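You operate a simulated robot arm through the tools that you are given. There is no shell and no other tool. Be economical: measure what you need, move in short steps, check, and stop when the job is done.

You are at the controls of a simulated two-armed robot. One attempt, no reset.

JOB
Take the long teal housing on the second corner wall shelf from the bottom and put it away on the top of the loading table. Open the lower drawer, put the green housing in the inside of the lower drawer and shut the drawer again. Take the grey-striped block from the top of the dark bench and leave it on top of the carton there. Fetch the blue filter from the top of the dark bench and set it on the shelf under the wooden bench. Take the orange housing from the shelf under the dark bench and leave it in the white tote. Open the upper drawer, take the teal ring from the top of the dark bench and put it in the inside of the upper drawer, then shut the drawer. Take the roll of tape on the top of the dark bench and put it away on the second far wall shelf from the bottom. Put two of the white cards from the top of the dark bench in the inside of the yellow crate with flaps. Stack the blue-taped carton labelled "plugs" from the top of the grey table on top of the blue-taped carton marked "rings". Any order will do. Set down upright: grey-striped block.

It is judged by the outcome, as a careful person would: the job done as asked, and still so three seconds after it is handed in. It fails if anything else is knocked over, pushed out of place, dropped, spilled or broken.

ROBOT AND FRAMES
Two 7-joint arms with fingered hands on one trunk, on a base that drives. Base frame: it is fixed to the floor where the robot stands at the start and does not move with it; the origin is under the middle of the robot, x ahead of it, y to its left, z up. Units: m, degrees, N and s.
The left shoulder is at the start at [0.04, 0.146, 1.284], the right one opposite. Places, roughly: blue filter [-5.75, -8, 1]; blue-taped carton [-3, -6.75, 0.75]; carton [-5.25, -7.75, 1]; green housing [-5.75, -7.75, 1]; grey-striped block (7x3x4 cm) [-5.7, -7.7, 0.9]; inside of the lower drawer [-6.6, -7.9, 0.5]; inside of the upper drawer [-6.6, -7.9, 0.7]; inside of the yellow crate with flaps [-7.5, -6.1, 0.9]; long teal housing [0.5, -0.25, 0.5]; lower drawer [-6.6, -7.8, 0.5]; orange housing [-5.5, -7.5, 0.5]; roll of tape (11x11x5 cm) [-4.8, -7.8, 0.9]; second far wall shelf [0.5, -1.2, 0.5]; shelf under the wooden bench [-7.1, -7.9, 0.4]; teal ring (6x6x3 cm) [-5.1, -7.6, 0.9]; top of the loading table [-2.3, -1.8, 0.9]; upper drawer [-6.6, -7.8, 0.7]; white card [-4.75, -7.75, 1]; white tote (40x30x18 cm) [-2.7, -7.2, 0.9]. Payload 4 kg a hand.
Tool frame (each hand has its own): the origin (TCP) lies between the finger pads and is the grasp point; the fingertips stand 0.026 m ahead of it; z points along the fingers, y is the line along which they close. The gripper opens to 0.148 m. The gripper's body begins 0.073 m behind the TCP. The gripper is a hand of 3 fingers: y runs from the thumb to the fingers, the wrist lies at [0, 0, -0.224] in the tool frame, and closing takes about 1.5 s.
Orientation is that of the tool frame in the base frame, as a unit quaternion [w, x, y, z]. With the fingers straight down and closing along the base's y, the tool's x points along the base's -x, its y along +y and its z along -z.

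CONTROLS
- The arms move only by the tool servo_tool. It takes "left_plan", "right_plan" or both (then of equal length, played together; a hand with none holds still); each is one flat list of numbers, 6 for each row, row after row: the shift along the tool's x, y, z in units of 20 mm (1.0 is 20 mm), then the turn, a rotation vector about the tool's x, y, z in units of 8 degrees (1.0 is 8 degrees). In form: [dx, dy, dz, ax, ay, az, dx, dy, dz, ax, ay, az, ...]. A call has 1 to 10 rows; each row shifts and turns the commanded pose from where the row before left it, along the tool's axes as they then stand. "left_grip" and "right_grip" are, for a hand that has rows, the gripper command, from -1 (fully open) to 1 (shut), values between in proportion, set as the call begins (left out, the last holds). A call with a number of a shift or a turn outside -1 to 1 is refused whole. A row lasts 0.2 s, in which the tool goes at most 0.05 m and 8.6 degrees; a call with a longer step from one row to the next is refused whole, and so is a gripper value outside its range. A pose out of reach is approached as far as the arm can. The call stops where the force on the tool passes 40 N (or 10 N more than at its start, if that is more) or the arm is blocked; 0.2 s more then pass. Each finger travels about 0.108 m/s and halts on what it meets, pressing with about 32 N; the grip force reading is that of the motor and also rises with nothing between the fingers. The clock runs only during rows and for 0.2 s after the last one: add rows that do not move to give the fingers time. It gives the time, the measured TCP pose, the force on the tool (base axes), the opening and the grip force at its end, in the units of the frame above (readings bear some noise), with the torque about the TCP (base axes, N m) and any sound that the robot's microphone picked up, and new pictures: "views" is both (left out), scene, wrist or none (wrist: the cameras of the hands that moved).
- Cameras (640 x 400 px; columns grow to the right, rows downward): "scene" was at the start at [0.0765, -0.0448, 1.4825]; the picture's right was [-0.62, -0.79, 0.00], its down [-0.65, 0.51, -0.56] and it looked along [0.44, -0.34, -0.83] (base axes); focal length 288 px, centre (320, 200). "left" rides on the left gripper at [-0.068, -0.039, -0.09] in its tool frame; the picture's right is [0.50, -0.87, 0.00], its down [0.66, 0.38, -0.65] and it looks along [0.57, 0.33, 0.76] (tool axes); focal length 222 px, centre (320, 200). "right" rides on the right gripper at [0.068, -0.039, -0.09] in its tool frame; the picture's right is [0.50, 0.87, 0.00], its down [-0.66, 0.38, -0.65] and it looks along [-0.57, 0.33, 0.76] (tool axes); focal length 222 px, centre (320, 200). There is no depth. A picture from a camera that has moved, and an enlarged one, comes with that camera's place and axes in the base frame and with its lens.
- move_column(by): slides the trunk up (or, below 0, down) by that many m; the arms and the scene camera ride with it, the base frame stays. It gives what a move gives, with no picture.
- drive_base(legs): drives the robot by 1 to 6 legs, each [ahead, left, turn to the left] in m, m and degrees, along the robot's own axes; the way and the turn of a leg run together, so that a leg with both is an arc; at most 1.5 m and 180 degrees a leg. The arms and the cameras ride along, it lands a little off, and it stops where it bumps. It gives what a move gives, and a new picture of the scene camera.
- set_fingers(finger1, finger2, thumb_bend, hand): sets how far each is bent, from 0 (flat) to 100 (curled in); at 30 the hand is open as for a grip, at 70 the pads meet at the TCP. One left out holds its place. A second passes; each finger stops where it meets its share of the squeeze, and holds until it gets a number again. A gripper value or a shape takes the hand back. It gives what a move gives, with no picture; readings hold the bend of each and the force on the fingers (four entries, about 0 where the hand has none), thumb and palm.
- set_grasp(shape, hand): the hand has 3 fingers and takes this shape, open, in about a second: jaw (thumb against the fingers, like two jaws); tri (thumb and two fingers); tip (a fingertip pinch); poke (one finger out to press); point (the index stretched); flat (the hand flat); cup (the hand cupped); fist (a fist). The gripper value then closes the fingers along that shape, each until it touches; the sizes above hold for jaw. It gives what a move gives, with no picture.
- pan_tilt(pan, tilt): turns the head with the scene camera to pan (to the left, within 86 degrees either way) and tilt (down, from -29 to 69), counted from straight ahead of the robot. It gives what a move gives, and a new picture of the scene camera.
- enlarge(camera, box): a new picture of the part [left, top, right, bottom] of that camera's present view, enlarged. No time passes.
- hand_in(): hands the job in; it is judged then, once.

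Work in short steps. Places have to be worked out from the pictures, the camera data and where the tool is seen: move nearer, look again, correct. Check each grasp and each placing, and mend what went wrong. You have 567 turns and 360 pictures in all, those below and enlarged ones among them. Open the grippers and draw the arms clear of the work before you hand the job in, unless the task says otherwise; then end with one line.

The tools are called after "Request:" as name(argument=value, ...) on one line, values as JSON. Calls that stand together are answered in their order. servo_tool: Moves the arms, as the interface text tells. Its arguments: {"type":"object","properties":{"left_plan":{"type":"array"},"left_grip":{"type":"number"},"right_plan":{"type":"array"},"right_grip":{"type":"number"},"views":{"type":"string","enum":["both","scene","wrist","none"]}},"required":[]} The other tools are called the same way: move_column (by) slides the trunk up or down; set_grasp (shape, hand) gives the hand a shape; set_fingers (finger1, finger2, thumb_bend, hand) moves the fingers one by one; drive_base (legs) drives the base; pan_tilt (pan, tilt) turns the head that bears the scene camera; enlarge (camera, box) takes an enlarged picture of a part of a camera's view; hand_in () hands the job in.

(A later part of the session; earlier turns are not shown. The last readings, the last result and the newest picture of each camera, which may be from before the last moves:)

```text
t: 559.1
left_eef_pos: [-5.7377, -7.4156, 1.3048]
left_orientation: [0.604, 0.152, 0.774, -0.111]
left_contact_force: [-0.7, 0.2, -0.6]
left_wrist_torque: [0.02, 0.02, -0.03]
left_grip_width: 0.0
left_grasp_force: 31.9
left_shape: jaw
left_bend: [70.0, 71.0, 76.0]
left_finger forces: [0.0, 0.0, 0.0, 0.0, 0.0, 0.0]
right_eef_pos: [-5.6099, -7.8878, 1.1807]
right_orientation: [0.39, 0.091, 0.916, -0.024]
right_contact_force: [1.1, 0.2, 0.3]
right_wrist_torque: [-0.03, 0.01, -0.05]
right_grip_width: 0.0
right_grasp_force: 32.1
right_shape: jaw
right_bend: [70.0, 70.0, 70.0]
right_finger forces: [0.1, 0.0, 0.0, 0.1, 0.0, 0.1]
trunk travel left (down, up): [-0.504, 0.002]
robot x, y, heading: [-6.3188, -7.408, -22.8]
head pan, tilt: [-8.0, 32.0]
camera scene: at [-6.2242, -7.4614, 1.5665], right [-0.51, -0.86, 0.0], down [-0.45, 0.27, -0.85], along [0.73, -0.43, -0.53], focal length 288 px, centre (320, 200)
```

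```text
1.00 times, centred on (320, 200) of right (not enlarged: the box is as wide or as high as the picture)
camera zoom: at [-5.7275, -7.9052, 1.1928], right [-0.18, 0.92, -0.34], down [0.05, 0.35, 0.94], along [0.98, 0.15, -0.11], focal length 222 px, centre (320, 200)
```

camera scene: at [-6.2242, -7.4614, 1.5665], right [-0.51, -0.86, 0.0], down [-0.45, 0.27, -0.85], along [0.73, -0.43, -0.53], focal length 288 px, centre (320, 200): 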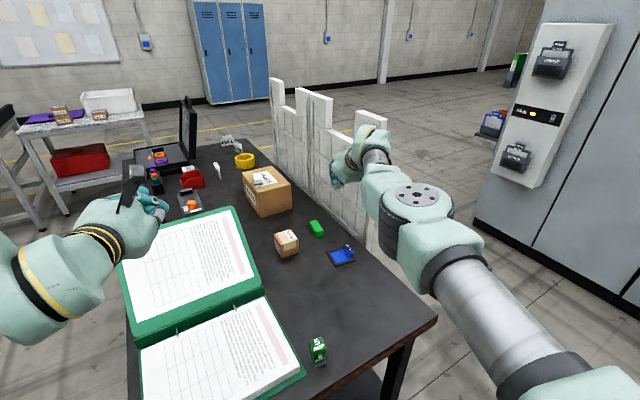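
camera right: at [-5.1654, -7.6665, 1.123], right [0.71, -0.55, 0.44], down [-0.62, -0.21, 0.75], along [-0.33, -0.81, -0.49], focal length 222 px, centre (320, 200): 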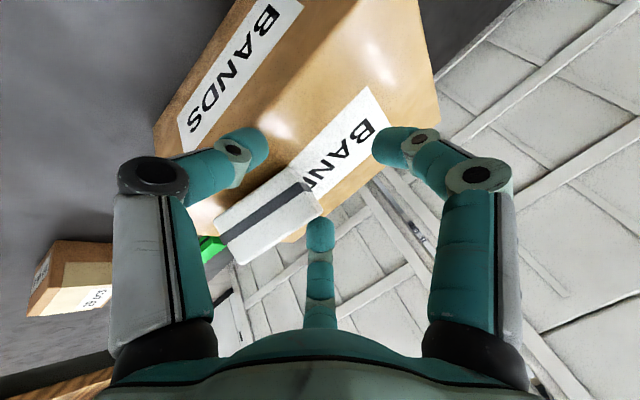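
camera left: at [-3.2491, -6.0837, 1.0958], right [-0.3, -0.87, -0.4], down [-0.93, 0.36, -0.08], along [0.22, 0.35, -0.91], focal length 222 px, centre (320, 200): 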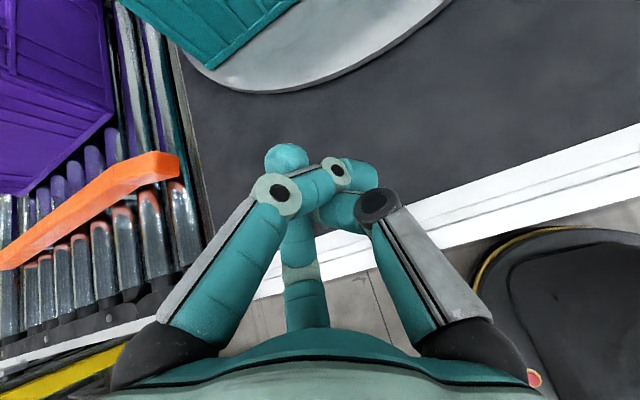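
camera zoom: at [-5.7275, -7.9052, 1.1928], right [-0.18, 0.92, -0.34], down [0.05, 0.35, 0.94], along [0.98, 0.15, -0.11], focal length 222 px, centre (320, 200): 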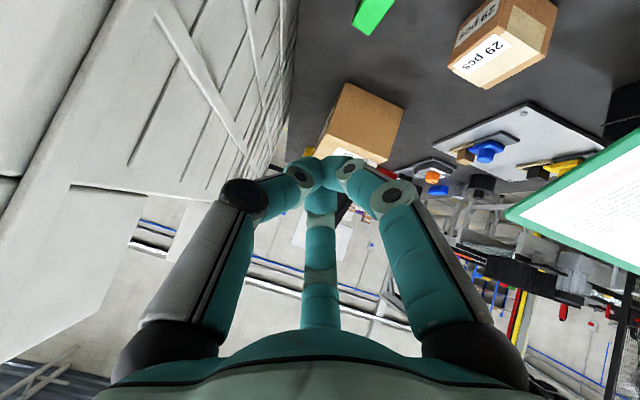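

Too steep a lean would foul the tab; I return to ~31° tilt, shift in, and lower just east of the frame (north half).

Request:
servo_tool(right_plan=[0.95, 0, -0.04, 0, 0.625, 0, 0.95, 0, -0.04, 0, 0.625, 0, 0.95, 0, -0.04, 0, 0.625, 0], views="none")

Request:
drive_base(legs=[[0.04, 0.025, 0]])

Request:
move_column(by=-0.16)

Request:
enlarge(camera="right", box=[0, 0, 640, 400])

```text
t: 559.9
left_eef_pos: [-5.7357, -7.4222, 1.3019]
left_orientation: [0.602, 0.154, 0.776, -0.111]
left_contact_force: [0.1, -0.4, 0.1]
left_wrist_torque: [-0.01, 0.02, 0.0]
left_grip_width: 0.0
left_grasp_force: 31.7
left_shape: jaw
left_bend: [70.0, 71.0, 76.0]
left_finger forces: [0.0, 0.1, 0.0, 0.0, 0.0, 0.0]
right_eef_pos: [-5.6515, -7.8819, 1.1413]
right_orientation: [0.266, 0.095, 0.959, -0.01]
right_contact_force: [0.0, 0.4, 0.0]
right_wrist_torque: [0.01, -0.02, 0.02]
right_grip_width: 0.0001
right_grasp_force: 32.2
right_shape: jaw
right_bend: [70.0, 70.0, 70.0]
right_finger forces: [0.1, 0.1, 0.0, 0.0, 0.0, 0.1]
trunk travel left (down, up): [-0.504, 0.002]
robot x, y, heading: [-6.3173, -7.4094, -22.4]
head pan, tilt: [-8.0, 32.0]
```

```text
t: 560.9
left_eef_pos: [-5.7018, -7.4162, 1.3098]
left_orientation: [0.607, 0.155, 0.772, -0.11]
left_contact_force: [-0.5, -0.3, 0.1]
left_wrist_torque: [-0.01, 0.04, 0.08]
left_grip_width: 0.0002
left_grasp_force: 32.0
left_shape: jaw
left_bend: [70.0, 71.0, 76.0]
left_finger forces: [0.1, 0.1, 0.0, 0.1, 0.1, 0.1]
right_eef_pos: [-5.615, -7.8745, 1.1477]
right_orientation: [0.271, 0.094, 0.958, -0.01]
right_contact_force: [-0.3, 0.4, 0.4]
right_wrist_torque: [-0.02, -0.01, 0.01]
right_grip_width: 0.0
right_grasp_force: 32.5
right_shape: jaw
right_bend: [70.0, 70.0, 70.0]
right_finger forces: [0.0, 0.0, 0.1, 0.1, 0.1, 0.0]
trunk travel left (down, up): [-0.504, 0.002]
robot x, y, heading: [-6.2739, -7.4062, -22.8]
head pan, tilt: [-8.0, 32.0]
camera scene: at [-6.1888, -7.4607, 1.5669], right [-0.51, -0.86, -0.01], down [-0.45, 0.27, -0.85], along [0.73, -0.43, -0.52], focal length 288 px, centre (320, 200)
```

scene: 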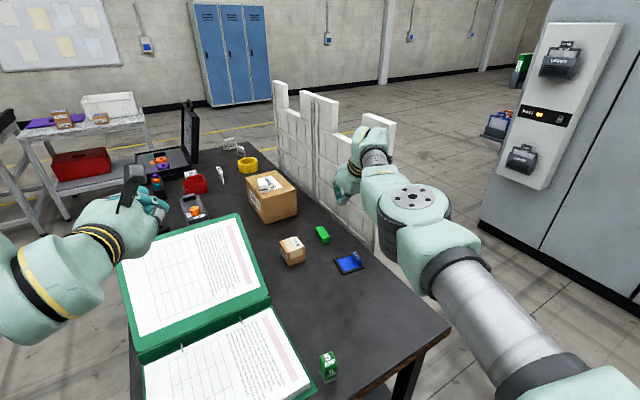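

```text
t: 562.7
left_eef_pos: [-5.6921, -7.4135, 1.1447]
left_orientation: [0.604, 0.154, 0.774, -0.112]
left_contact_force: [-0.3, -0.6, -0.1]
left_wrist_torque: [0.03, -0.02, 0.01]
left_grip_width: 0.0
left_grasp_force: 32.0
left_shape: jaw
left_bend: [70.0, 71.0, 76.0]
left_finger forces: [0.0, 0.0, 0.0, 0.0, 0.0, 0.1]
right_eef_pos: [-5.6067, -7.8735, 0.9821]
right_orientation: [0.267, 0.094, 0.959, -0.011]
right_contact_force: [-0.1, -0.5, -0.4]
right_wrist_torque: [-0.01, 0.02, -0.02]
right_grip_width: 0.0
right_grasp_force: 32.2
right_shape: jaw
right_bend: [70.0, 70.0, 70.0]
right_finger forces: [0.0, 0.1, 0.1, 0.0, 0.0, 0.1]
trunk travel left (down, up): [-0.344, 0.162]
robot x, y, heading: [-6.2702, -7.4075, -22.6]
head pan, tilt: [-8.0, 32.0]
```

```text
1.00 times, centred on (320, 200) of right (not enlarged: the box is as wide or as high as the picture)
camera zoom: at [-5.7176, -7.894, 1.0229], right [-0.26, 0.94, -0.23], down [0.29, 0.3, 0.91], along [0.92, 0.17, -0.35], focal length 222 px, centre (320, 200)
```

zoom: 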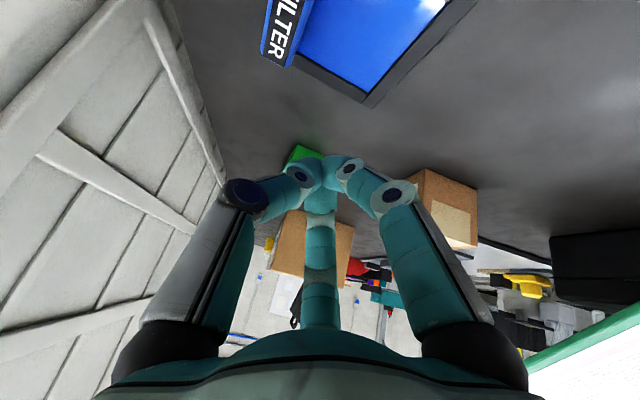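

The tip is 2 cm east of the frame's edge. Lower to the bench surface.

Request:
move_column(by=-0.036)

Request:
move_column(by=-0.008)

```text
t: 563.5
left_eef_pos: [-5.6902, -7.4135, 1.1074]
left_orientation: [0.603, 0.155, 0.775, -0.112]
left_contact_force: [0.0, -0.7, 1.2]
left_wrist_torque: [0.01, 0.0, -0.03]
left_grip_width: 0.0001
left_grasp_force: 31.9
left_shape: jaw
left_bend: [70.0, 71.0, 76.0]
left_finger forces: [0.0, 0.0, 0.0, 0.1, 0.0, 0.0]
right_eef_pos: [-5.6077, -7.8735, 0.9466]
right_orientation: [0.267, 0.094, 0.959, -0.012]
right_contact_force: [-0.7, -0.4, 0.2]
right_wrist_torque: [0.03, -0.04, -0.01]
right_grip_width: 0.0
right_grasp_force: 32.4
right_shape: jaw
right_bend: [70.0, 70.0, 70.0]
right_finger forces: [0.0, 0.0, 0.0, 0.1, 0.0, 0.0]
trunk travel left (down, up): [-0.308, 0.198]
robot x, y, heading: [-6.2719, -7.4054, -23.1]
head pan, tilt: [-8.0, 32.0]
```

```text
t: 564.0
left_eef_pos: [-5.6897, -7.4143, 1.099]
left_orientation: [0.603, 0.155, 0.775, -0.112]
left_contact_force: [0.3, -0.9, -0.2]
left_wrist_torque: [0.0, 0.0, -0.01]
left_grip_width: 0.0
left_grasp_force: 31.5
left_shape: jaw
left_bend: [70.0, 71.0, 76.0]
left_finger forces: [0.0, 0.1, 0.0, 0.0, 0.1, 0.0]
right_eef_pos: [-5.6064, -7.8734, 0.9392]
right_orientation: [0.267, 0.094, 0.959, -0.011]
right_contact_force: [-1.0, -0.2, 0.0]
right_wrist_torque: [0.0, -0.02, 0.0]
right_grip_width: 0.0
right_grasp_force: 31.9
right_shape: jaw
right_bend: [70.0, 70.0, 70.0]
right_finger forces: [0.1, 0.1, 0.0, 0.0, 0.1, 0.0]
trunk travel left (down, up): [-0.3, 0.206]
robot x, y, heading: [-6.2734, -7.4029, -22.5]
head pan, tilt: [-8.0, 32.0]
```

Request:
move_column(by=-0.007)

Request:
drive_base(legs=[[-0.162, -0.067, 0]])

Request:
enlarge(camera="right", box=[0, 0, 640, 400])

```text
t: 564.6
left_eef_pos: [-5.6908, -7.4133, 1.0935]
left_orientation: [0.603, 0.154, 0.775, -0.111]
left_contact_force: [-0.2, 1.1, -0.1]
left_wrist_torque: [0.0, 0.01, -0.01]
left_grip_width: 0.0
left_grasp_force: 31.8
left_shape: jaw
left_bend: [70.0, 71.0, 76.0]
left_finger forces: [0.1, 0.1, 0.1, 0.1, 0.1, 0.0]
right_eef_pos: [-5.6068, -7.874, 0.9316]
right_orientation: [0.266, 0.095, 0.959, -0.011]
right_contact_force: [1.0, -0.6, 2.7]
right_wrist_torque: [-0.01, -0.04, 0.0]
right_grip_width: 0.0
right_grasp_force: 31.7
right_shape: jaw
right_bend: [70.0, 70.0, 70.0]
right_finger forces: [0.0, 0.1, 0.0, 0.0, 0.0, 0.0]
trunk travel left (down, up): [-0.293, 0.213]
robot x, y, heading: [-6.2685, -7.4038, -22.8]
head pan, tilt: [-8.0, 32.0]
```

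```text
t: 566.1
left_eef_pos: [-5.8624, -7.4149, 1.092]
left_orientation: [0.603, 0.154, 0.774, -0.111]
left_contact_force: [-0.3, -0.2, -0.5]
left_wrist_torque: [0.0, -0.01, -0.02]
left_grip_width: 0.0
left_grasp_force: 31.7
left_shape: jaw
left_bend: [70.0, 71.0, 76.0]
left_finger forces: [0.1, 0.1, 0.0, 0.1, 0.0, 0.1]
right_eef_pos: [-5.7793, -7.8754, 0.9309]
right_orientation: [0.266, 0.094, 0.959, -0.011]
right_contact_force: [0.2, 0.3, -0.6]
right_wrist_torque: [0.0, 0.03, 0.02]
right_grip_width: 0.0
right_grasp_force: 31.5
right_shape: jaw
right_bend: [70.0, 70.0, 70.0]
right_finger forces: [0.0, 0.0, 0.0, 0.0, 0.0, 0.0]
trunk travel left (down, up): [-0.293, 0.213]
robot x, y, heading: [-6.4413, -7.4056, -22.8]
head pan, tilt: [-8.0, 32.0]
camera scene: at [-6.3478, -7.4592, 1.3553], right [-0.51, -0.86, 0.0], down [-0.46, 0.27, -0.85], along [0.73, -0.43, -0.53], focal length 288 px, centre (320, 200)
```

scene: 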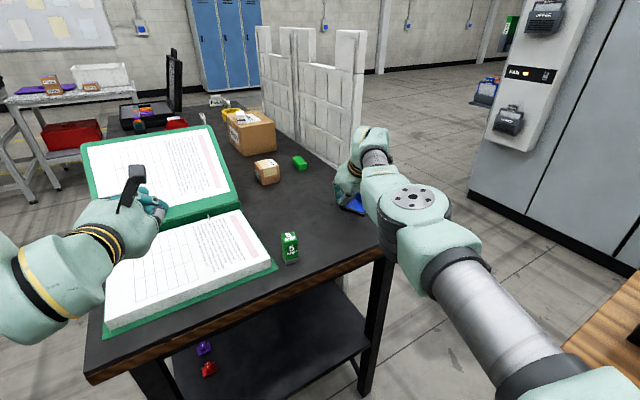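

```text
1.00 times, centred on (320, 200) of right (not enlarged: the box is as wide or as high as the picture)
camera zoom: at [-5.8903, -7.8949, 0.9713], right [-0.26, 0.94, -0.23], down [0.29, 0.3, 0.91], along [0.92, 0.17, -0.35], focal length 222 px, centre (320, 200)
```

zoom: 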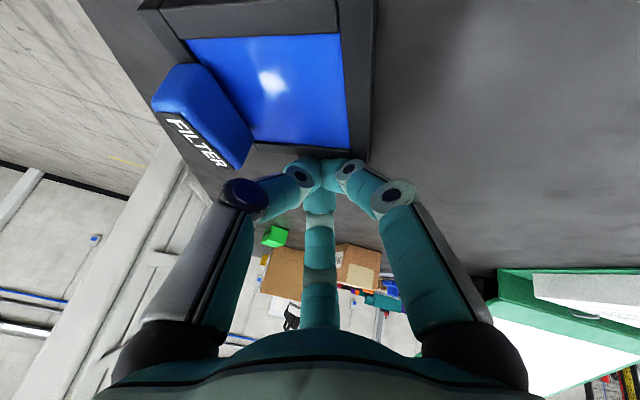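

The filter slid 15 cm west nicely; its frame is now near (−5.83, −7.89). I lift off, go vertical, and roll to close across the frame's width (x).

Request:
move_column(by=0.2)

Request:
servo_tool(right_plan=[0.95, 0, -0.04, 0, 0.625, 0, 0.95, 0, -0.04, 0, 0.625, 0, 0.95, 0, -0.04, 0, 0.625, 0, 0.95, 0, -0.04, 0, 0.625, 0, 0.95, 0, -0.04, 0, 0.625, 0, 0.95, 0, -0.04, 0, 0.625, 0], right_grip=-1, views="none")

Request:
servo_tool(right_plan=[0, 0, 0, 0, 0, 1, 0, 0, 0, 0, 0, 1, 0, 0, 0, 0, 0, 1, 0, 0, 0, 0, 0, 1, 0, 0, 0, 0, 0, 1, 0, 0, 0, 0, 0, 1, 0, 0, 0, 0, 0, 1, 0, 0, 0, 0, 0, 1, 0, 0, 0, 0, 0, 1, 0, 0, 0, 0, 0, 1], views="wrist")

```text
t: 568.3
left_eef_pos: [-5.8631, -7.4146, 1.2935]
left_orientation: [0.603, 0.154, 0.775, -0.111]
left_contact_force: [-0.3, -0.1, 0.2]
left_wrist_torque: [-0.02, -0.01, -0.03]
left_grip_width: 0.0
left_grasp_force: 32.3
left_shape: jaw
left_bend: [70.0, 71.0, 76.0]
left_finger forces: [0.1, 0.1, 0.0, 0.1, 0.0, 0.1]
right_eef_pos: [-5.7806, -7.8758, 1.1301]
right_orientation: [0.266, 0.095, 0.959, -0.012]
right_contact_force: [0.4, -0.5, -0.6]
right_wrist_torque: [0.0, -0.01, 0.0]
right_grip_width: 0.0002
right_grasp_force: 31.8
right_shape: jaw
right_bend: [70.0, 70.0, 70.0]
right_finger forces: [0.0, 0.0, 0.0, 0.0, 0.1, 0.1]
trunk travel left (down, up): [-0.493, 0.013]
robot x, y, heading: [-6.4442, -7.4018, -22.8]
head pan, tilt: [-8.0, 32.0]
```

```text
t: 569.7
left_eef_pos: [-5.8631, -7.4153, 1.2936]
left_orientation: [0.603, 0.153, 0.775, -0.11]
left_contact_force: [0.7, -0.2, 0.0]
left_wrist_torque: [0.01, -0.01, -0.01]
left_grip_width: 0.0
left_grasp_force: 32.1
left_shape: jaw
left_bend: [70.0, 71.0, 76.0]
left_finger forces: [0.0, 0.0, 0.0, 0.1, 0.1, 0.0]
right_eef_pos: [-5.8858, -7.8537, 1.1004]
right_orientation: [0.008, 0.095, 0.995, 0.014]
right_contact_force: [0.2, -0.5, 0.9]
right_wrist_torque: [-0.01, 0.02, -0.02]
right_grip_width: 0.148
right_grasp_force: 0.0
right_shape: jaw
right_bend: [30.0, 30.0, 30.0]
right_finger forces: [0.0, 0.0, 0.0, 0.0, 0.1, 0.0]
trunk travel left (down, up): [-0.493, 0.013]
robot x, y, heading: [-6.4447, -7.4055, -22.8]
head pan, tilt: [-8.0, 32.0]
```

```text
t: 571.9
left_eef_pos: [-5.8646, -7.4156, 1.2931]
left_orientation: [0.603, 0.154, 0.775, -0.111]
left_contact_force: [0.8, -0.5, -0.1]
left_wrist_torque: [0.03, -0.02, 0.0]
left_grip_width: 0.0
left_grasp_force: 31.9
left_shape: jaw
left_bend: [70.0, 71.0, 76.0]
left_finger forces: [0.0, 0.0, 0.0, 0.0, 0.0, 0.1]
right_eef_pos: [-5.8881, -7.8543, 1.1]
right_orientation: [-0.001, 0.713, 0.701, 0.017]
right_contact_force: [0.1, -0.1, 0.2]
right_wrist_torque: [0.02, 0.0, -0.01]
right_grip_width: 0.148
right_grasp_force: 0.0
right_shape: jaw
right_bend: [30.0, 30.0, 30.0]
right_finger forces: [0.0, 0.0, 0.0, 0.1, 0.0, 0.0]
trunk travel left (down, up): [-0.493, 0.013]
robot x, y, heading: [-6.4442, -7.4073, -22.8]
head pan, tilt: [-8.0, 32.0]
camera right: at [-5.9272, -7.7882, 1.1903], right [0.87, 0.48, 0.03], down [0.35, -0.68, 0.64], along [0.33, -0.55, -0.76], focal length 222 px, centre (320, 200)
```

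right: 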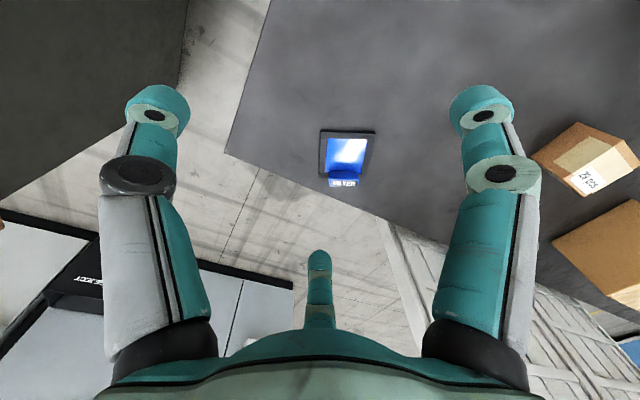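

The frame is rotated ~26°. I turn the hand to match and reposition the base.

Request:
servo_tool(right_plan=[0, 0, 0, 0, 0, -1, 0, 0, 0, 0, 0, -1, 0, 0, 0, 0, 0, -1, 0, 0, 0, 0, 0, -1], right_grip=-0.6, views="none")

Request:
drive_base(legs=[[0.13, 0.062, -6.2]])

Request:
move_column(by=-0.12)

Request:
enlarge(camera="right", box=[0, 0, 640, 400])

```text
t: 572.9
left_eef_pos: [-5.8636, -7.4139, 1.2915]
left_orientation: [0.603, 0.154, 0.775, -0.112]
left_contact_force: [0.1, 0.0, -0.1]
left_wrist_torque: [-0.04, 0.05, -0.04]
left_grip_width: 0.0001
left_grasp_force: 32.0
left_shape: jaw
left_bend: [70.0, 71.0, 76.0]
left_finger forces: [0.0, 0.0, 0.0, 0.0, 0.0, 0.0]
right_eef_pos: [-5.8858, -7.8527, 1.0996]
right_orientation: [0.003, 0.49, 0.872, 0.016]
right_contact_force: [0.6, -0.4, -0.4]
right_wrist_torque: [-0.01, 0.0, 0.01]
right_grip_width: 0.1186
right_grasp_force: 0.0
right_shape: jaw
right_bend: [25.0, 25.0, 47.0]
right_finger forces: [0.0, 0.0, 0.0, 0.0, 0.0, 0.1]
trunk travel left (down, up): [-0.493, 0.013]
robot x, y, heading: [-6.447, -7.4067, -22.9]
head pan, tilt: [-8.0, 32.0]
```

```text
t: 574.2
left_eef_pos: [-5.7246, -7.4777, 1.2942]
left_orientation: [0.598, 0.195, 0.764, -0.144]
left_contact_force: [-0.7, 0.1, 0.2]
left_wrist_torque: [0.01, 0.02, -0.02]
left_grip_width: 0.0
left_grasp_force: 31.8
left_shape: jaw
left_bend: [70.0, 71.0, 76.0]
left_finger forces: [0.1, 0.0, 0.0, 0.0, 0.0, 0.0]
right_eef_pos: [-5.7944, -7.913, 1.1022]
right_orientation: [0.006, 0.537, 0.843, 0.017]
right_contact_force: [-0.8, -0.5, -0.7]
right_wrist_torque: [0.0, 0.04, -0.03]
right_grip_width: 0.1186
right_grasp_force: 0.0
right_shape: jaw
right_bend: [25.0, 25.0, 47.0]
right_finger forces: [0.0, 0.0, 0.0, 0.0, 0.0, 0.1]
trunk travel left (down, up): [-0.493, 0.013]
robot x, y, heading: [-6.2976, -7.4061, -28.7]
head pan, tilt: [-8.0, 32.0]
camera scene: at [-6.2129, -7.4714, 1.5559], right [-0.6, -0.8, 0.0], down [-0.42, 0.32, -0.85], along [0.68, -0.51, -0.53], focal length 288 px, centre (320, 200)
```

scene: 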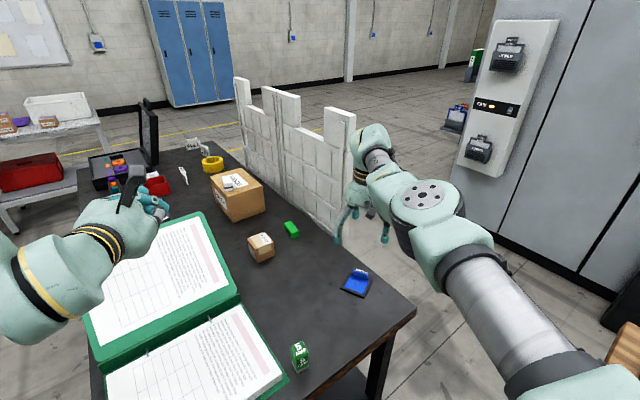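

```text
t: 575.7
left_eef_pos: [-5.722, -7.4798, 1.1735]
left_orientation: [0.596, 0.195, 0.766, -0.143]
left_contact_force: [-0.3, 0.2, -0.6]
left_wrist_torque: [-0.03, 0.0, 0.02]
left_grip_width: 0.0
left_grasp_force: 32.1
left_shape: jaw
left_bend: [70.0, 71.0, 76.0]
left_finger forces: [0.1, 0.0, 0.0, 0.1, 0.0, 0.0]
right_eef_pos: [-5.7911, -7.9134, 0.9802]
right_orientation: [0.004, 0.536, 0.844, 0.017]
right_contact_force: [-0.1, 0.7, 0.4]
right_wrist_torque: [-0.01, 0.0, 0.03]
right_grip_width: 0.1186
right_grasp_force: 0.1
right_shape: jaw
right_bend: [25.0, 25.0, 47.0]
right_finger forces: [0.0, 0.0, 0.0, 0.0, 0.0, 0.0]
trunk travel left (down, up): [-0.373, 0.133]
robot x, y, heading: [-6.2986, -7.4029, -28.9]
head pan, tilt: [-8.0, 32.0]
```

```text
1.00 times, centred on (320, 200) of right (not enlarged: the box is as wide or as high as the picture)
camera zoom: at [-5.8586, -7.8714, 1.0687], right [0.57, 0.82, 0.03], down [0.6, -0.45, 0.66], along [0.55, -0.36, -0.75], focal length 222 px, centre (320, 200)
```

zoom: 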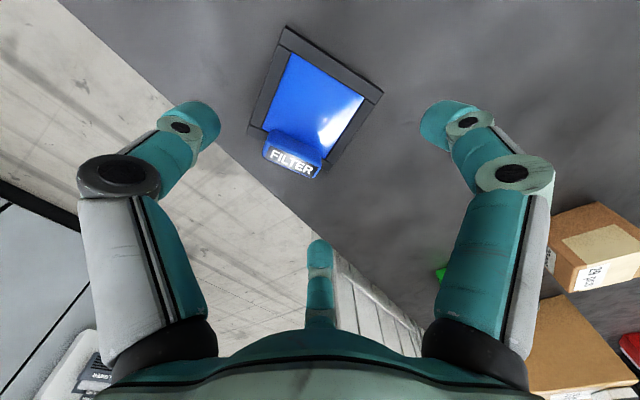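

Filter centre (−5.813, −7.902), ~6.7 cm square, aligned with the hand. Small sideways correction, lower, and close on its edges.

Request:
servo_tool(right_plan=[0.95, 0.07, 0, 0, 0, 0, 0, 0, 0, 0, 0, 0], views="none")

Request:
move_column(by=-0.044)

Request:
servo_tool(right_plan=[0, 0, 0, 0, 0, 0, 0, 0, 0, 0, 0, 0, 0, 0, 0, 0, 0, 0, 0, 0, 0, 0, 0, 0, 0, 0, 0, 0, 0, 0, 0, 0, 0, 0, 0, 0], right_grip=1, views="wrist")

```text
t: 576.3
left_eef_pos: [-5.7227, -7.48, 1.1726]
left_orientation: [0.596, 0.196, 0.766, -0.143]
left_contact_force: [0.0, -0.1, -0.1]
left_wrist_torque: [0.0, 0.02, 0.01]
left_grip_width: 0.0001
left_grasp_force: 31.6
left_shape: jaw
left_bend: [70.0, 71.0, 76.0]
left_finger forces: [0.0, 0.0, 0.0, 0.0, 0.0, 0.0]
right_eef_pos: [-5.7988, -7.8962, 0.9803]
right_orientation: [0.003, 0.536, 0.844, 0.016]
right_contact_force: [-0.4, 0.6, 0.2]
right_wrist_torque: [0.01, -0.01, 0.01]
right_grip_width: 0.1187
right_grasp_force: 0.1
right_shape: jaw
right_bend: [25.0, 25.0, 47.0]
right_finger forces: [0.0, 0.0, 0.0, 0.0, 0.0, 0.0]
trunk travel left (down, up): [-0.373, 0.133]
robot x, y, heading: [-6.2983, -7.41, -28.5]
head pan, tilt: [-8.0, 32.0]
```

```text
t: 577.2
left_eef_pos: [-5.7224, -7.4792, 1.1285]
left_orientation: [0.596, 0.194, 0.766, -0.143]
left_contact_force: [0.5, -0.4, -0.1]
left_wrist_torque: [0.0, -0.01, 0.01]
left_grip_width: 0.0001
left_grasp_force: 32.0
left_shape: jaw
left_bend: [70.0, 71.0, 76.0]
left_finger forces: [0.0, 0.0, 0.1, 0.1, 0.1, 0.0]
right_eef_pos: [-5.7997, -7.8945, 0.9368]
right_orientation: [0.003, 0.537, 0.843, 0.016]
right_contact_force: [-0.2, -1.2, 0.1]
right_wrist_torque: [0.01, -0.01, -0.02]
right_grip_width: 0.1186
right_grasp_force: 0.0
right_shape: jaw
right_bend: [25.0, 25.0, 47.0]
right_finger forces: [0.1, 0.0, 0.1, 0.0, 0.1, 0.1]
trunk travel left (down, up): [-0.329, 0.177]
robot x, y, heading: [-6.2982, -7.4068, -29.0]
head pan, tilt: [-8.0, 32.0]
```

```text
t: 578.6
left_eef_pos: [-5.723, -7.4796, 1.1298]
left_orientation: [0.596, 0.195, 0.766, -0.143]
left_contact_force: [-0.2, 0.0, 0.1]
left_wrist_torque: [-0.02, -0.01, 0.0]
left_grip_width: 0.0
left_grasp_force: 32.4
left_shape: jaw
left_bend: [70.0, 71.0, 76.0]
left_finger forces: [0.0, 0.0, 0.0, 0.0, 0.0, 0.1]
right_eef_pos: [-5.7993, -7.8965, 0.9363]
right_orientation: [0.003, 0.537, 0.844, 0.016]
right_contact_force: [0.6, 0.5, 0.4]
right_wrist_torque: [0.02, 0.01, -0.03]
right_grip_width: 0.0
right_grasp_force: 32.2
right_shape: jaw
right_bend: [70.0, 70.0, 70.0]
right_finger forces: [0.0, 0.0, 0.0, 0.0, 0.1, 0.1]
trunk travel left (down, up): [-0.329, 0.177]
robot x, y, heading: [-6.2942, -7.4109, -28.6]
head pan, tilt: [-8.0, 32.0]
camera right: at [-5.8659, -7.853, 1.0253], right [0.57, 0.82, 0.03], down [0.6, -0.45, 0.66], along [0.55, -0.36, -0.75], focal length 222 px, centre (320, 200)
```

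right: 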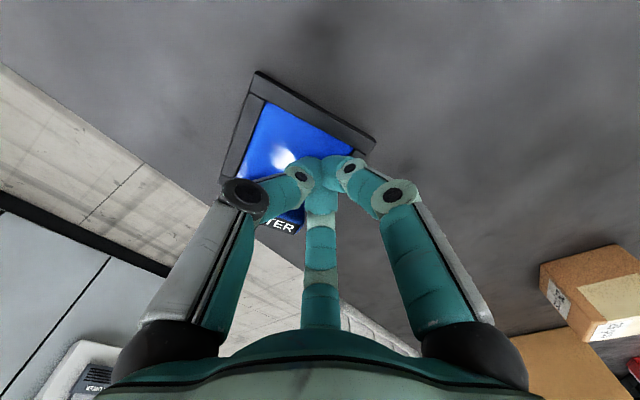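

The fingertips slipped over the thin frame. I'll pinch the tab instead: open, raise, roll +89°, and shift over the tab.

Request:
servo_tool(right_plan=[0, 0, -1, 0, 0, 0, 0, 0, -1, 0, 0, 0, 0, 0, -0.5, 0, 0, 0, 0, 0, 0, 0, 0, 0, 0, 0, 0, 0, 0, 0], right_grip=0, views="none")

Request:
servo_tool(right_plan=[0, 0, 0, 0, 0, 1, 0, 0, 0, 0, 0, 1, 0, 0, 0, 0, 0, 1, 0, 0, 0, 0, 0, 1, 0, 0, 0, 0, 0, 1, 0, 0, 0, 0, 0, 1, 0, 0, 0, 0, 0, 1, 0, 0, 0, 0, 0, 1, 0, 0, 0, 0, 0, 1, 0, 0, 0, 0, 0, 1], views="none")

Request:
servo_tool(right_plan=[0, 0, 0, 0, 0, 1, -0.45, 0.69, 0, 0, 0, 0, -0.45, 0.69, 0, 0, 0, 0], views="wrist")

```text
t: 579.8
left_eef_pos: [-5.7219, -7.4785, 1.1285]
left_orientation: [0.596, 0.195, 0.766, -0.143]
left_contact_force: [-0.1, -0.2, -0.5]
left_wrist_torque: [-0.02, 0.01, -0.02]
left_grip_width: 0.0
left_grasp_force: 32.0
left_shape: jaw
left_bend: [70.0, 71.0, 76.0]
left_finger forces: [0.0, 0.0, 0.1, 0.1, 0.0, 0.0]
right_eef_pos: [-5.7994, -7.8947, 0.9861]
right_orientation: [0.004, 0.536, 0.844, 0.016]
right_contact_force: [0.0, 0.2, 0.7]
right_wrist_torque: [-0.01, -0.01, 0.0]
right_grip_width: 0.0732
right_grasp_force: 0.1
right_shape: jaw
right_bend: [36.0, 36.0, 70.0]
right_finger forces: [0.1, 0.0, 0.0, 0.1, 0.0, 0.0]
trunk travel left (down, up): [-0.329, 0.177]
robot x, y, heading: [-6.3012, -7.4063, -28.9]
head pan, tilt: [-8.0, 32.0]
```

```text
t: 582.0
left_eef_pos: [-5.7215, -7.4795, 1.1284]
left_orientation: [0.596, 0.195, 0.766, -0.143]
left_contact_force: [-0.5, 0.6, -0.1]
left_wrist_torque: [0.01, 0.01, -0.01]
left_grip_width: 0.0
left_grasp_force: 32.2
left_shape: jaw
left_bend: [70.0, 71.0, 76.0]
left_finger forces: [0.0, 0.0, 0.0, 0.0, 0.0, 0.1]
right_eef_pos: [-5.8006, -7.8958, 0.9858]
right_orientation: [-0.008, 0.954, 0.3, 0.015]
right_contact_force: [0.0, -0.5, -0.5]
right_wrist_torque: [0.02, 0.0, -0.05]
right_grip_width: 0.0735
right_grasp_force: 0.2
right_shape: jaw
right_bend: [36.0, 36.0, 70.0]
right_finger forces: [0.0, 0.0, 0.1, 0.0, 0.1, 0.0]
trunk travel left (down, up): [-0.329, 0.177]
robot x, y, heading: [-6.2959, -7.4109, -29.0]
head pan, tilt: [-8.0, 32.0]
```

```text
t: 582.8
left_eef_pos: [-5.7237, -7.4807, 1.1297]
left_orientation: [0.596, 0.194, 0.766, -0.141]
left_contact_force: [0.1, 0.4, -0.5]
left_wrist_torque: [-0.03, 0.02, 0.01]
left_grip_width: 0.0
left_grasp_force: 32.1
left_shape: jaw
left_bend: [70.0, 71.0, 76.0]
left_finger forces: [0.0, 0.0, 0.0, 0.1, 0.0, 0.0]
right_eef_pos: [-5.8045, -7.9315, 0.9851]
right_orientation: [-0.009, 0.972, 0.234, 0.015]
right_contact_force: [0.0, -0.3, 0.8]
right_wrist_torque: [-0.01, 0.01, -0.01]
right_grip_width: 0.0735
right_grasp_force: 0.1
right_shape: jaw
right_bend: [36.0, 36.0, 70.0]
right_finger forces: [0.0, 0.1, 0.0, 0.1, 0.0, 0.1]
trunk travel left (down, up): [-0.329, 0.177]
robot x, y, heading: [-6.3025, -7.4101, -28.8]
head pan, tilt: [-8.0, 32.0]
camera right: at [-5.764, -7.8676, 1.0776], right [0.84, -0.54, 0.01], down [-0.43, -0.65, 0.63], along [-0.34, -0.53, -0.78], focal length 222 px, centre (320, 200)
```

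right: 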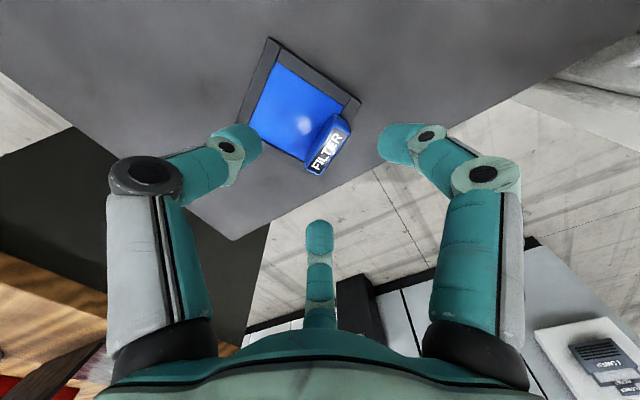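

The tab is between thumb and fingers. Shift 1 cm along, lower 4 cm, and pinch.

Request:
servo_tool(right_plan=[0.5, 0, 0, 0, 0, 0, 0, 0, 0, 0, 0, 0], views="none")

Request:
move_column(by=-0.043)

Request:
servo_tool(right_plan=[0, 0, 0, 0, 0, 0, 0, 0, 0, 0, 0, 0, 0, 0, 0, 0, 0, 0, 0, 0, 0, 0, 0, 0, 0, 0, 0, 0, 0, 0], right_grip=1, views="wrist")

```text
t: 583.4
left_eef_pos: [-5.7233, -7.4798, 1.1286]
left_orientation: [0.596, 0.195, 0.766, -0.143]
left_contact_force: [-0.8, -0.7, -0.2]
left_wrist_torque: [-0.01, 0.0, -0.02]
left_grip_width: 0.0
left_grasp_force: 32.0
left_shape: jaw
left_bend: [70.0, 71.0, 76.0]
left_finger forces: [0.1, 0.0, 0.0, 0.1, 0.1, 0.0]
right_eef_pos: [-5.8008, -7.9207, 0.9833]
right_orientation: [-0.008, 0.972, 0.235, 0.015]
right_contact_force: [0.1, -0.2, 0.2]
right_wrist_torque: [0.01, 0.0, 0.01]
right_grip_width: 0.0734
right_grasp_force: 0.0
right_shape: jaw
right_bend: [36.0, 36.0, 70.0]
right_finger forces: [0.0, 0.0, 0.1, 0.0, 0.1, 0.0]
right hand out of reach, approached as far as the arm can: row 1
trunk travel left (down, up): [-0.329, 0.177]
robot x, y, heading: [-6.3002, -7.4085, -28.9]
head pan, tilt: [-8.0, 32.0]
```

```text
t: 584.2
left_eef_pos: [-5.7222, -7.4787, 1.0864]
left_orientation: [0.596, 0.195, 0.766, -0.143]
left_contact_force: [-0.3, -0.7, 0.4]
left_wrist_torque: [-0.02, 0.0, -0.03]
left_grip_width: 0.0
left_grasp_force: 32.0
left_shape: jaw
left_bend: [70.0, 71.0, 76.0]
left_finger forces: [0.0, 0.1, 0.1, 0.1, 0.0, 0.0]
right_eef_pos: [-5.801, -7.9196, 0.9418]
right_orientation: [-0.009, 0.972, 0.235, 0.015]
right_contact_force: [0.1, 0.4, 0.5]
right_wrist_torque: [-0.02, -0.02, 0.01]
right_grip_width: 0.0738
right_grasp_force: 0.2
right_shape: jaw
right_bend: [36.0, 36.0, 70.0]
right_finger forces: [0.1, 0.0, 0.0, 0.0, 0.0, 0.0]
trunk travel left (down, up): [-0.286, 0.22]
robot x, y, heading: [-6.2981, -7.4061, -29.0]
head pan, tilt: [-8.0, 32.0]
```

```text
t: 585.4
left_eef_pos: [-5.7236, -7.4801, 1.0868]
left_orientation: [0.596, 0.195, 0.766, -0.143]
left_contact_force: [0.3, 0.1, -0.5]
left_wrist_torque: [-0.01, 0.01, -0.03]
left_grip_width: 0.0
left_grasp_force: 32.0
left_shape: jaw
left_bend: [70.0, 71.0, 76.0]
left_finger forces: [0.0, 0.0, 0.1, 0.1, 0.0, 0.0]
right_eef_pos: [-5.801, -7.9198, 0.9404]
right_orientation: [-0.008, 0.972, 0.234, 0.015]
right_contact_force: [0.2, 0.9, -0.1]
right_wrist_torque: [0.02, 0.02, 0.0]
right_grip_width: 0.017
right_grasp_force: 31.9
right_shape: jaw
right_bend: [77.0, 77.0, 69.0]
right_finger forces: [24.8, 24.9, 0.1, 0.0, 27.9, 0.1]
trunk travel left (down, up): [-0.286, 0.22]
robot x, y, heading: [-6.2967, -7.4101, -29.0]
head pan, tilt: [-8.0, 32.0]
camera right: at [-5.7614, -7.8576, 1.0331], right [0.84, -0.54, 0.01], down [-0.43, -0.65, 0.63], along [-0.34, -0.53, -0.78], focal length 222 px, centre (320, 200)
```

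right: 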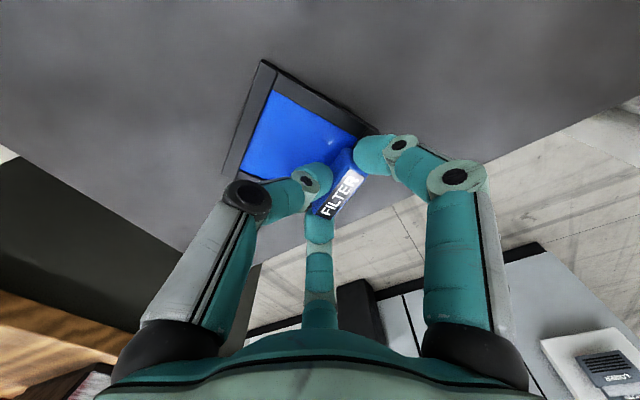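

Tab gripped firmly. I lift and travel: away from the bench, north, turn to face −y, then to the front of the shelf under the wooden bench.

Request:
move_column(by=0.215)

Request:
drive_base(legs=[[-0.19, 0.07, 0], [-0.33, 0.389, 0], [0, 0, -61], [0.2, -0.42, 0]])

Request:
pan_tilt(pan=-10, tilt=40)

```text
t: 587.7
left_eef_pos: [-5.7224, -7.4791, 1.299]
left_orientation: [0.596, 0.196, 0.765, -0.144]
left_contact_force: [-0.9, 0.7, -0.6]
left_wrist_torque: [-0.05, -0.05, 0.0]
left_grip_width: 0.0
left_grasp_force: 32.3
left_shape: jaw
left_bend: [70.0, 71.0, 76.0]
left_finger forces: [0.1, 0.0, 0.0, 0.0, 0.0, 0.0]
right_eef_pos: [-5.8013, -7.9199, 1.1556]
right_orientation: [-0.009, 0.972, 0.235, 0.014]
right_contact_force: [0.9, -1.3, -0.4]
right_wrist_torque: [0.01, 0.0, 0.01]
right_grip_width: 0.0171
right_grasp_force: 31.8
right_shape: jaw
right_bend: [77.0, 77.0, 69.0]
right_finger forces: [24.9, 24.9, 0.0, 0.1, 27.9, 0.0]
trunk travel left (down, up): [-0.501, 0.005]
robot x, y, heading: [-6.2986, -7.4118, -28.7]
head pan, tilt: [-8.0, 32.0]
```

```text
t: 597.0
left_eef_pos: [-6.7581, -7.5089, 1.3007]
left_orientation: [0.433, 0.566, 0.55, -0.435]
left_contact_force: [-0.2, -0.6, 0.0]
left_wrist_torque: [-0.03, 0.0, 0.01]
left_grip_width: 0.0002
left_grasp_force: 32.1
left_shape: jaw
left_bend: [70.0, 71.0, 76.0]
left_finger forces: [0.0, 0.0, 0.0, 0.0, 0.0, 0.0]
right_eef_pos: [-7.1853, -7.6362, 1.1571]
right_orientation: [0.001, 0.95, -0.31, 0.017]
right_contact_force: [0.2, -0.4, 0.2]
right_wrist_torque: [-0.05, 0.01, -0.03]
right_grip_width: 0.0168
right_grasp_force: 32.0
right_shape: jaw
right_bend: [77.0, 77.0, 69.0]
right_finger forces: [24.9, 24.9, 0.1, 0.0, 27.5, 0.0]
trunk travel left (down, up): [-0.501, 0.005]
robot x, y, heading: [-6.952, -6.9648, -92.2]
head pan, tilt: [-8.0, 32.0]
camera scene: at [-6.9679, -7.0707, 1.5633], right [-0.98, 0.18, 0.0], down [0.09, 0.52, -0.85], along [-0.15, -0.84, -0.53], focal length 288 px, centre (320, 200)
```

scene: 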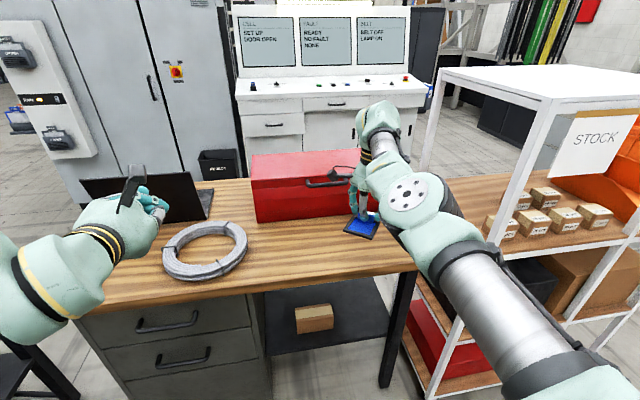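

```text
t: 597.6
left_eef_pos: [-6.7578, -7.5102, 1.3015]
left_orientation: [0.433, 0.568, 0.549, -0.435]
left_contact_force: [-0.5, -0.1, -0.5]
left_wrist_torque: [-0.02, 0.0, -0.02]
left_grip_width: 0.0002
left_grasp_force: 32.0
left_shape: jaw
left_bend: [70.0, 71.0, 76.0]
left_finger forces: [0.1, 0.0, 0.0, 0.0, 0.0, 0.0]
right_eef_pos: [-7.1873, -7.6373, 1.1552]
right_orientation: [0.0, 0.95, -0.31, 0.016]
right_contact_force: [-0.3, -0.4, -0.3]
right_wrist_torque: [-0.04, -0.01, 0.03]
right_grip_width: 0.0166
right_grasp_force: 32.2
right_shape: jaw
right_bend: [77.0, 77.0, 69.0]
right_finger forces: [24.9, 25.0, 0.0, 0.0, 27.5, 0.0]
trunk travel left (down, up): [-0.501, 0.005]
robot x, y, heading: [-6.9552, -6.9619, -92.1]
head pan, tilt: [-10.0, 40.0]
camera scene: at [-6.9718, -7.0664, 1.5511], right [-0.98, 0.21, 0.0], down [0.13, 0.63, -0.77], along [-0.16, -0.75, -0.64], focal length 288 px, centre (320, 200)
```

scene: 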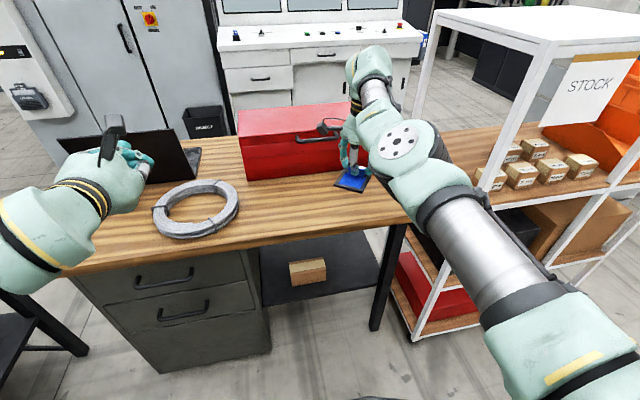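

The shelf is free to the right of a small carton (x −7.18…−7.42), front edge y≈−7.75, z≈0.42. I back off, fold the left hand down and back, draw the right hand in, and lower the trunk.

Request:
drive_base(legs=[[-0.12, -0.11, 2]])

Request:
servo_tool(left_plan=[0.95, 0, -0.04, 0, 0.625, 0, 0.95, 0, -0.04, 0, 0.625, 0, 0.95, 0, -0.04, 0, 0.625, 0, 0.95, 0, -0.04, 0, 0.625, 0, 0.95, 0, -0.04, 0, 0.625, 0, 0.95, 0, -0.04, 0, 0.625, 0, 0.95, 0, -0.04, 0, 0.625, 0, 0.95, 0, -0.04, 0, 0.625, 0, 0.95, 0, -0.04, 0, 0.625, 0, 0.95, 0, -0.04, 0, 0.625, 0], right_plan=[-0.589, -0.805, 0, 0, 0, 0, -0.589, -0.805, 0, 0, 0, 0, -0.589, -0.805, 0, 0, 0, 0, -0.589, -0.805, 0, 0, 0, 0, -0.589, -0.805, 0, 0, 0, 0, -0.589, -0.805, 0.5, 0, 0, 0, 0, 0, 1, 0, 0, 0, 0, 0, 1, 0, 0, 0, 0, 0, 1, 0, 0, 0, 0, 0, 1, 0, 0, 0], views="none")

Request:
servo_tool(left_plan=[0.95, 0, -0.04, 0, 0.625, 0, 0.95, 0, -0.04, 0, 0.625, 0, 0.95, 0, -0.04, 0, 0.625, 0, 0.95, 0, -0.04, 0, 0.625, 0, 0.95, 0, -0.04, 0, 0.625, 0, 0.95, 0, -0.04, 0, 0.625, 0], right_plan=[0, 0, 1, 0, 0, 0, 0, 0, 1, 0, 0, 0, 0, 0, 1, 0, 0, 0, 0, 0, 1, 0, 0, 0, 0, 0, 1, 0, 0, 0, 0, 0, 0, 0, 0, 0], views="none")

```text
t: 599.1
left_eef_pos: [-6.8445, -7.3862, 1.2978]
left_orientation: [0.438, 0.559, 0.559, -0.428]
left_contact_force: [-1.1, -0.7, 0.0]
left_wrist_torque: [0.0, 0.0, 0.03]
left_grip_width: 0.0
left_grasp_force: 31.6
left_shape: jaw
left_bend: [70.0, 71.0, 76.0]
left_finger forces: [0.0, 0.0, 0.1, 0.0, 0.1, 0.0]
right_eef_pos: [-7.2699, -7.5263, 1.154]
right_orientation: [-0.001, 0.955, -0.296, 0.016]
right_contact_force: [0.3, -0.4, -0.1]
right_wrist_torque: [0.02, 0.02, 0.0]
right_grip_width: 0.0169
right_grasp_force: 32.2
right_shape: jaw
right_bend: [77.0, 77.0, 69.0]
right_finger forces: [25.0, 24.8, 0.1, 0.1, 27.5, 0.1]
trunk travel left (down, up): [-0.501, 0.005]
robot x, y, heading: [-7.0617, -6.844, -90.5]
head pan, tilt: [-10.0, 40.0]
camera scene: at [-7.0715, -6.9493, 1.5508], right [-0.98, 0.18, 0.0], down [0.11, 0.63, -0.76], along [-0.14, -0.75, -0.64], focal length 288 px, centre (320, 200)
```

scene: 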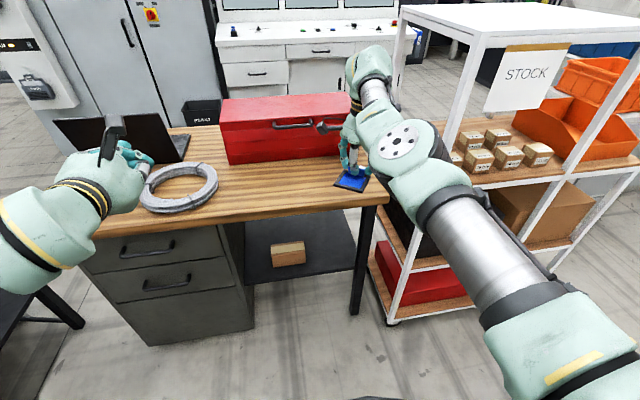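

```text
t: 601.3
left_eef_pos: [-6.8446, -7.2646, 1.1604]
left_orientation: [0.163, 0.687, 0.692, -0.151]
left_contact_force: [-0.3, 0.4, -0.8]
left_wrist_torque: [0.0, 0.0, 0.01]
left_grip_width: 0.0
left_grasp_force: 31.7
left_shape: jaw
left_bend: [70.0, 71.0, 76.0]
left_finger forces: [0.0, 0.0, 0.1, 0.1, 0.0, 0.0]
right_eef_pos: [-7.2805, -7.4372, 1.0701]
right_orientation: [0.0, 0.955, -0.296, 0.017]
right_contact_force: [0.9, -0.6, 0.1]
right_wrist_torque: [0.02, 0.02, 0.02]
right_grip_width: 0.0168
right_grasp_force: 31.9
right_shape: jaw
right_bend: [77.0, 77.0, 69.0]
right_finger forces: [24.9, 24.9, 0.0, 0.0, 27.1, 0.0]
right hand out of reach, approached as far as the arm can: row 5, 6
trunk travel left (down, up): [-0.501, 0.005]
robot x, y, heading: [-7.0597, -6.8409, -90.5]
head pan, tilt: [-10.0, 40.0]
```

```text
t: 602.7
left_eef_pos: [-6.8473, -7.1537, 1.1354]
left_orientation: [-0.023, 0.704, 0.709, 0.031]
left_contact_force: [0.0, 0.2, 0.3]
left_wrist_torque: [-0.02, 0.06, -0.01]
left_grip_width: 0.0
left_grasp_force: 32.0
left_shape: jaw
left_bend: [70.0, 71.0, 76.0]
left_finger forces: [0.0, 0.0, 0.1, 0.1, 0.0, 0.0]
right_eef_pos: [-7.2713, -7.4385, 0.9709]
right_orientation: [0.0, 0.955, -0.296, 0.017]
right_contact_force: [-0.1, 0.7, -1.1]
right_wrist_torque: [-0.01, -0.02, 0.02]
right_grip_width: 0.0168
right_grasp_force: 32.0
right_shape: jaw
right_bend: [77.0, 77.0, 69.0]
right_finger forces: [25.0, 25.0, 0.0, 0.1, 26.9, 0.0]
trunk travel left (down, up): [-0.501, 0.005]
robot x, y, heading: [-7.0568, -6.8393, -90.7]
head pan, tilt: [-10.0, 40.0]
```

Request:
move_column(by=-0.4)

Request:
servo_tool(right_plan=[0, 0, 0.8, 0, 0, 0, 0, 0, 0.8, 0, 0, 0], views="none")

Request:
move_column(by=-0.07)

Request:
pan_tilt(pan=-12, tilt=25)

```text
t: 606.5
left_eef_pos: [-6.8492, -7.1554, 0.7366]
left_orientation: [-0.022, 0.703, 0.71, 0.033]
left_contact_force: [0.8, -0.1, 0.9]
left_wrist_torque: [0.02, 0.0, -0.01]
left_grip_width: 0.0002
left_grasp_force: 32.3
left_shape: jaw
left_bend: [70.0, 71.0, 76.0]
left_finger forces: [0.0, 0.0, 0.0, 0.0, 0.0, 0.0]
right_eef_pos: [-7.2722, -7.4393, 0.5707]
right_orientation: [0.0, 0.955, -0.295, 0.016]
right_contact_force: [0.6, 0.4, -0.1]
right_wrist_torque: [-0.01, 0.04, 0.01]
right_grip_width: 0.0168
right_grasp_force: 31.6
right_shape: jaw
right_bend: [77.0, 77.0, 69.0]
right_finger forces: [25.0, 25.0, 0.1, 0.0, 26.9, 0.0]
trunk travel left (down, up): [-0.101, 0.405]
robot x, y, heading: [-7.057, -6.8421, -90.3]
head pan, tilt: [-10.0, 40.0]
```

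```text
t: 607.1
left_eef_pos: [-6.8479, -7.1553, 0.7357]
left_orientation: [-0.022, 0.704, 0.709, 0.032]
left_contact_force: [-0.3, 0.6, 0.1]
left_wrist_torque: [-0.01, 0.01, 0.02]
left_grip_width: 0.0
left_grasp_force: 31.7
left_shape: jaw
left_bend: [70.0, 71.0, 76.0]
left_finger forces: [0.1, 0.1, 0.0, 0.0, 0.0, 0.0]
right_eef_pos: [-7.2722, -7.4396, 0.5396]
right_orientation: [-0.001, 0.955, -0.296, 0.016]
right_contact_force: [0.1, -0.2, -0.6]
right_wrist_torque: [-0.03, 0.02, 0.0]
right_grip_width: 0.0167
right_grasp_force: 32.1
right_shape: jaw
right_bend: [77.0, 77.0, 69.0]
right_finger forces: [25.0, 25.0, 0.0, 0.0, 26.9, 0.0]
trunk travel left (down, up): [-0.101, 0.405]
robot x, y, heading: [-7.0593, -6.838, -90.3]
head pan, tilt: [-10.0, 40.0]
```

```text
t: 608.2
left_eef_pos: [-6.8481, -7.1541, 0.6666]
left_orientation: [-0.023, 0.704, 0.71, 0.032]
left_contact_force: [-0.2, -0.2, 0.2]
left_wrist_torque: [0.01, -0.02, 0.03]
left_grip_width: 0.0001
left_grasp_force: 31.7
left_shape: jaw
left_bend: [70.0, 71.0, 76.0]
left_finger forces: [0.0, 0.0, 0.0, 0.0, 0.1, 0.0]
right_eef_pos: [-7.2721, -7.4397, 0.4697]
right_orientation: [0.0, 0.955, -0.296, 0.017]
right_contact_force: [0.1, 0.4, -0.6]
right_wrist_torque: [-0.01, -0.02, 0.04]
right_grip_width: 0.0165
right_grasp_force: 31.7
right_shape: jaw
right_bend: [77.0, 77.0, 69.0]
right_finger forces: [25.0, 25.1, 0.1, 0.0, 26.8, 0.1]
trunk travel left (down, up): [-0.031, 0.475]
robot x, y, heading: [-7.0607, -6.8428, -90.6]
head pan, tilt: [-10.0, 40.0]
```

```text
t: 608.9
left_eef_pos: [-6.8476, -7.1553, 0.6659]
left_orientation: [-0.023, 0.703, 0.71, 0.032]
left_contact_force: [0.5, 0.1, 0.1]
left_wrist_torque: [0.01, 0.02, 0.03]
left_grip_width: 0.0001
left_grasp_force: 31.9
left_shape: jaw
left_bend: [70.0, 71.0, 76.0]
left_finger forces: [0.0, 0.0, 0.0, 0.0, 0.1, 0.1]
right_eef_pos: [-7.2734, -7.4398, 0.47]
right_orientation: [-0.001, 0.955, -0.296, 0.017]
right_contact_force: [-0.3, -0.6, -0.2]
right_wrist_torque: [0.02, 0.03, 0.0]
right_grip_width: 0.0166
right_grasp_force: 32.8
right_shape: jaw
right_bend: [77.0, 77.0, 69.0]
right_finger forces: [25.0, 25.0, 0.0, 0.1, 26.8, 0.1]
trunk travel left (down, up): [-0.031, 0.475]
robot x, y, heading: [-7.0603, -6.8428, -90.5]
head pan, tilt: [-12.0, 25.0]
camera scene: at [-7.0786, -6.9522, 1.1041], right [-0.98, 0.21, 0.0], down [0.09, 0.41, -0.91], along [-0.19, -0.88, -0.42], focal length 288 px, centre (320, 200)
```

scene: 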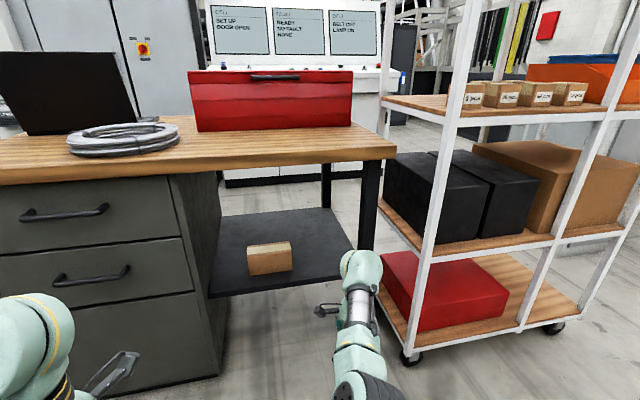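

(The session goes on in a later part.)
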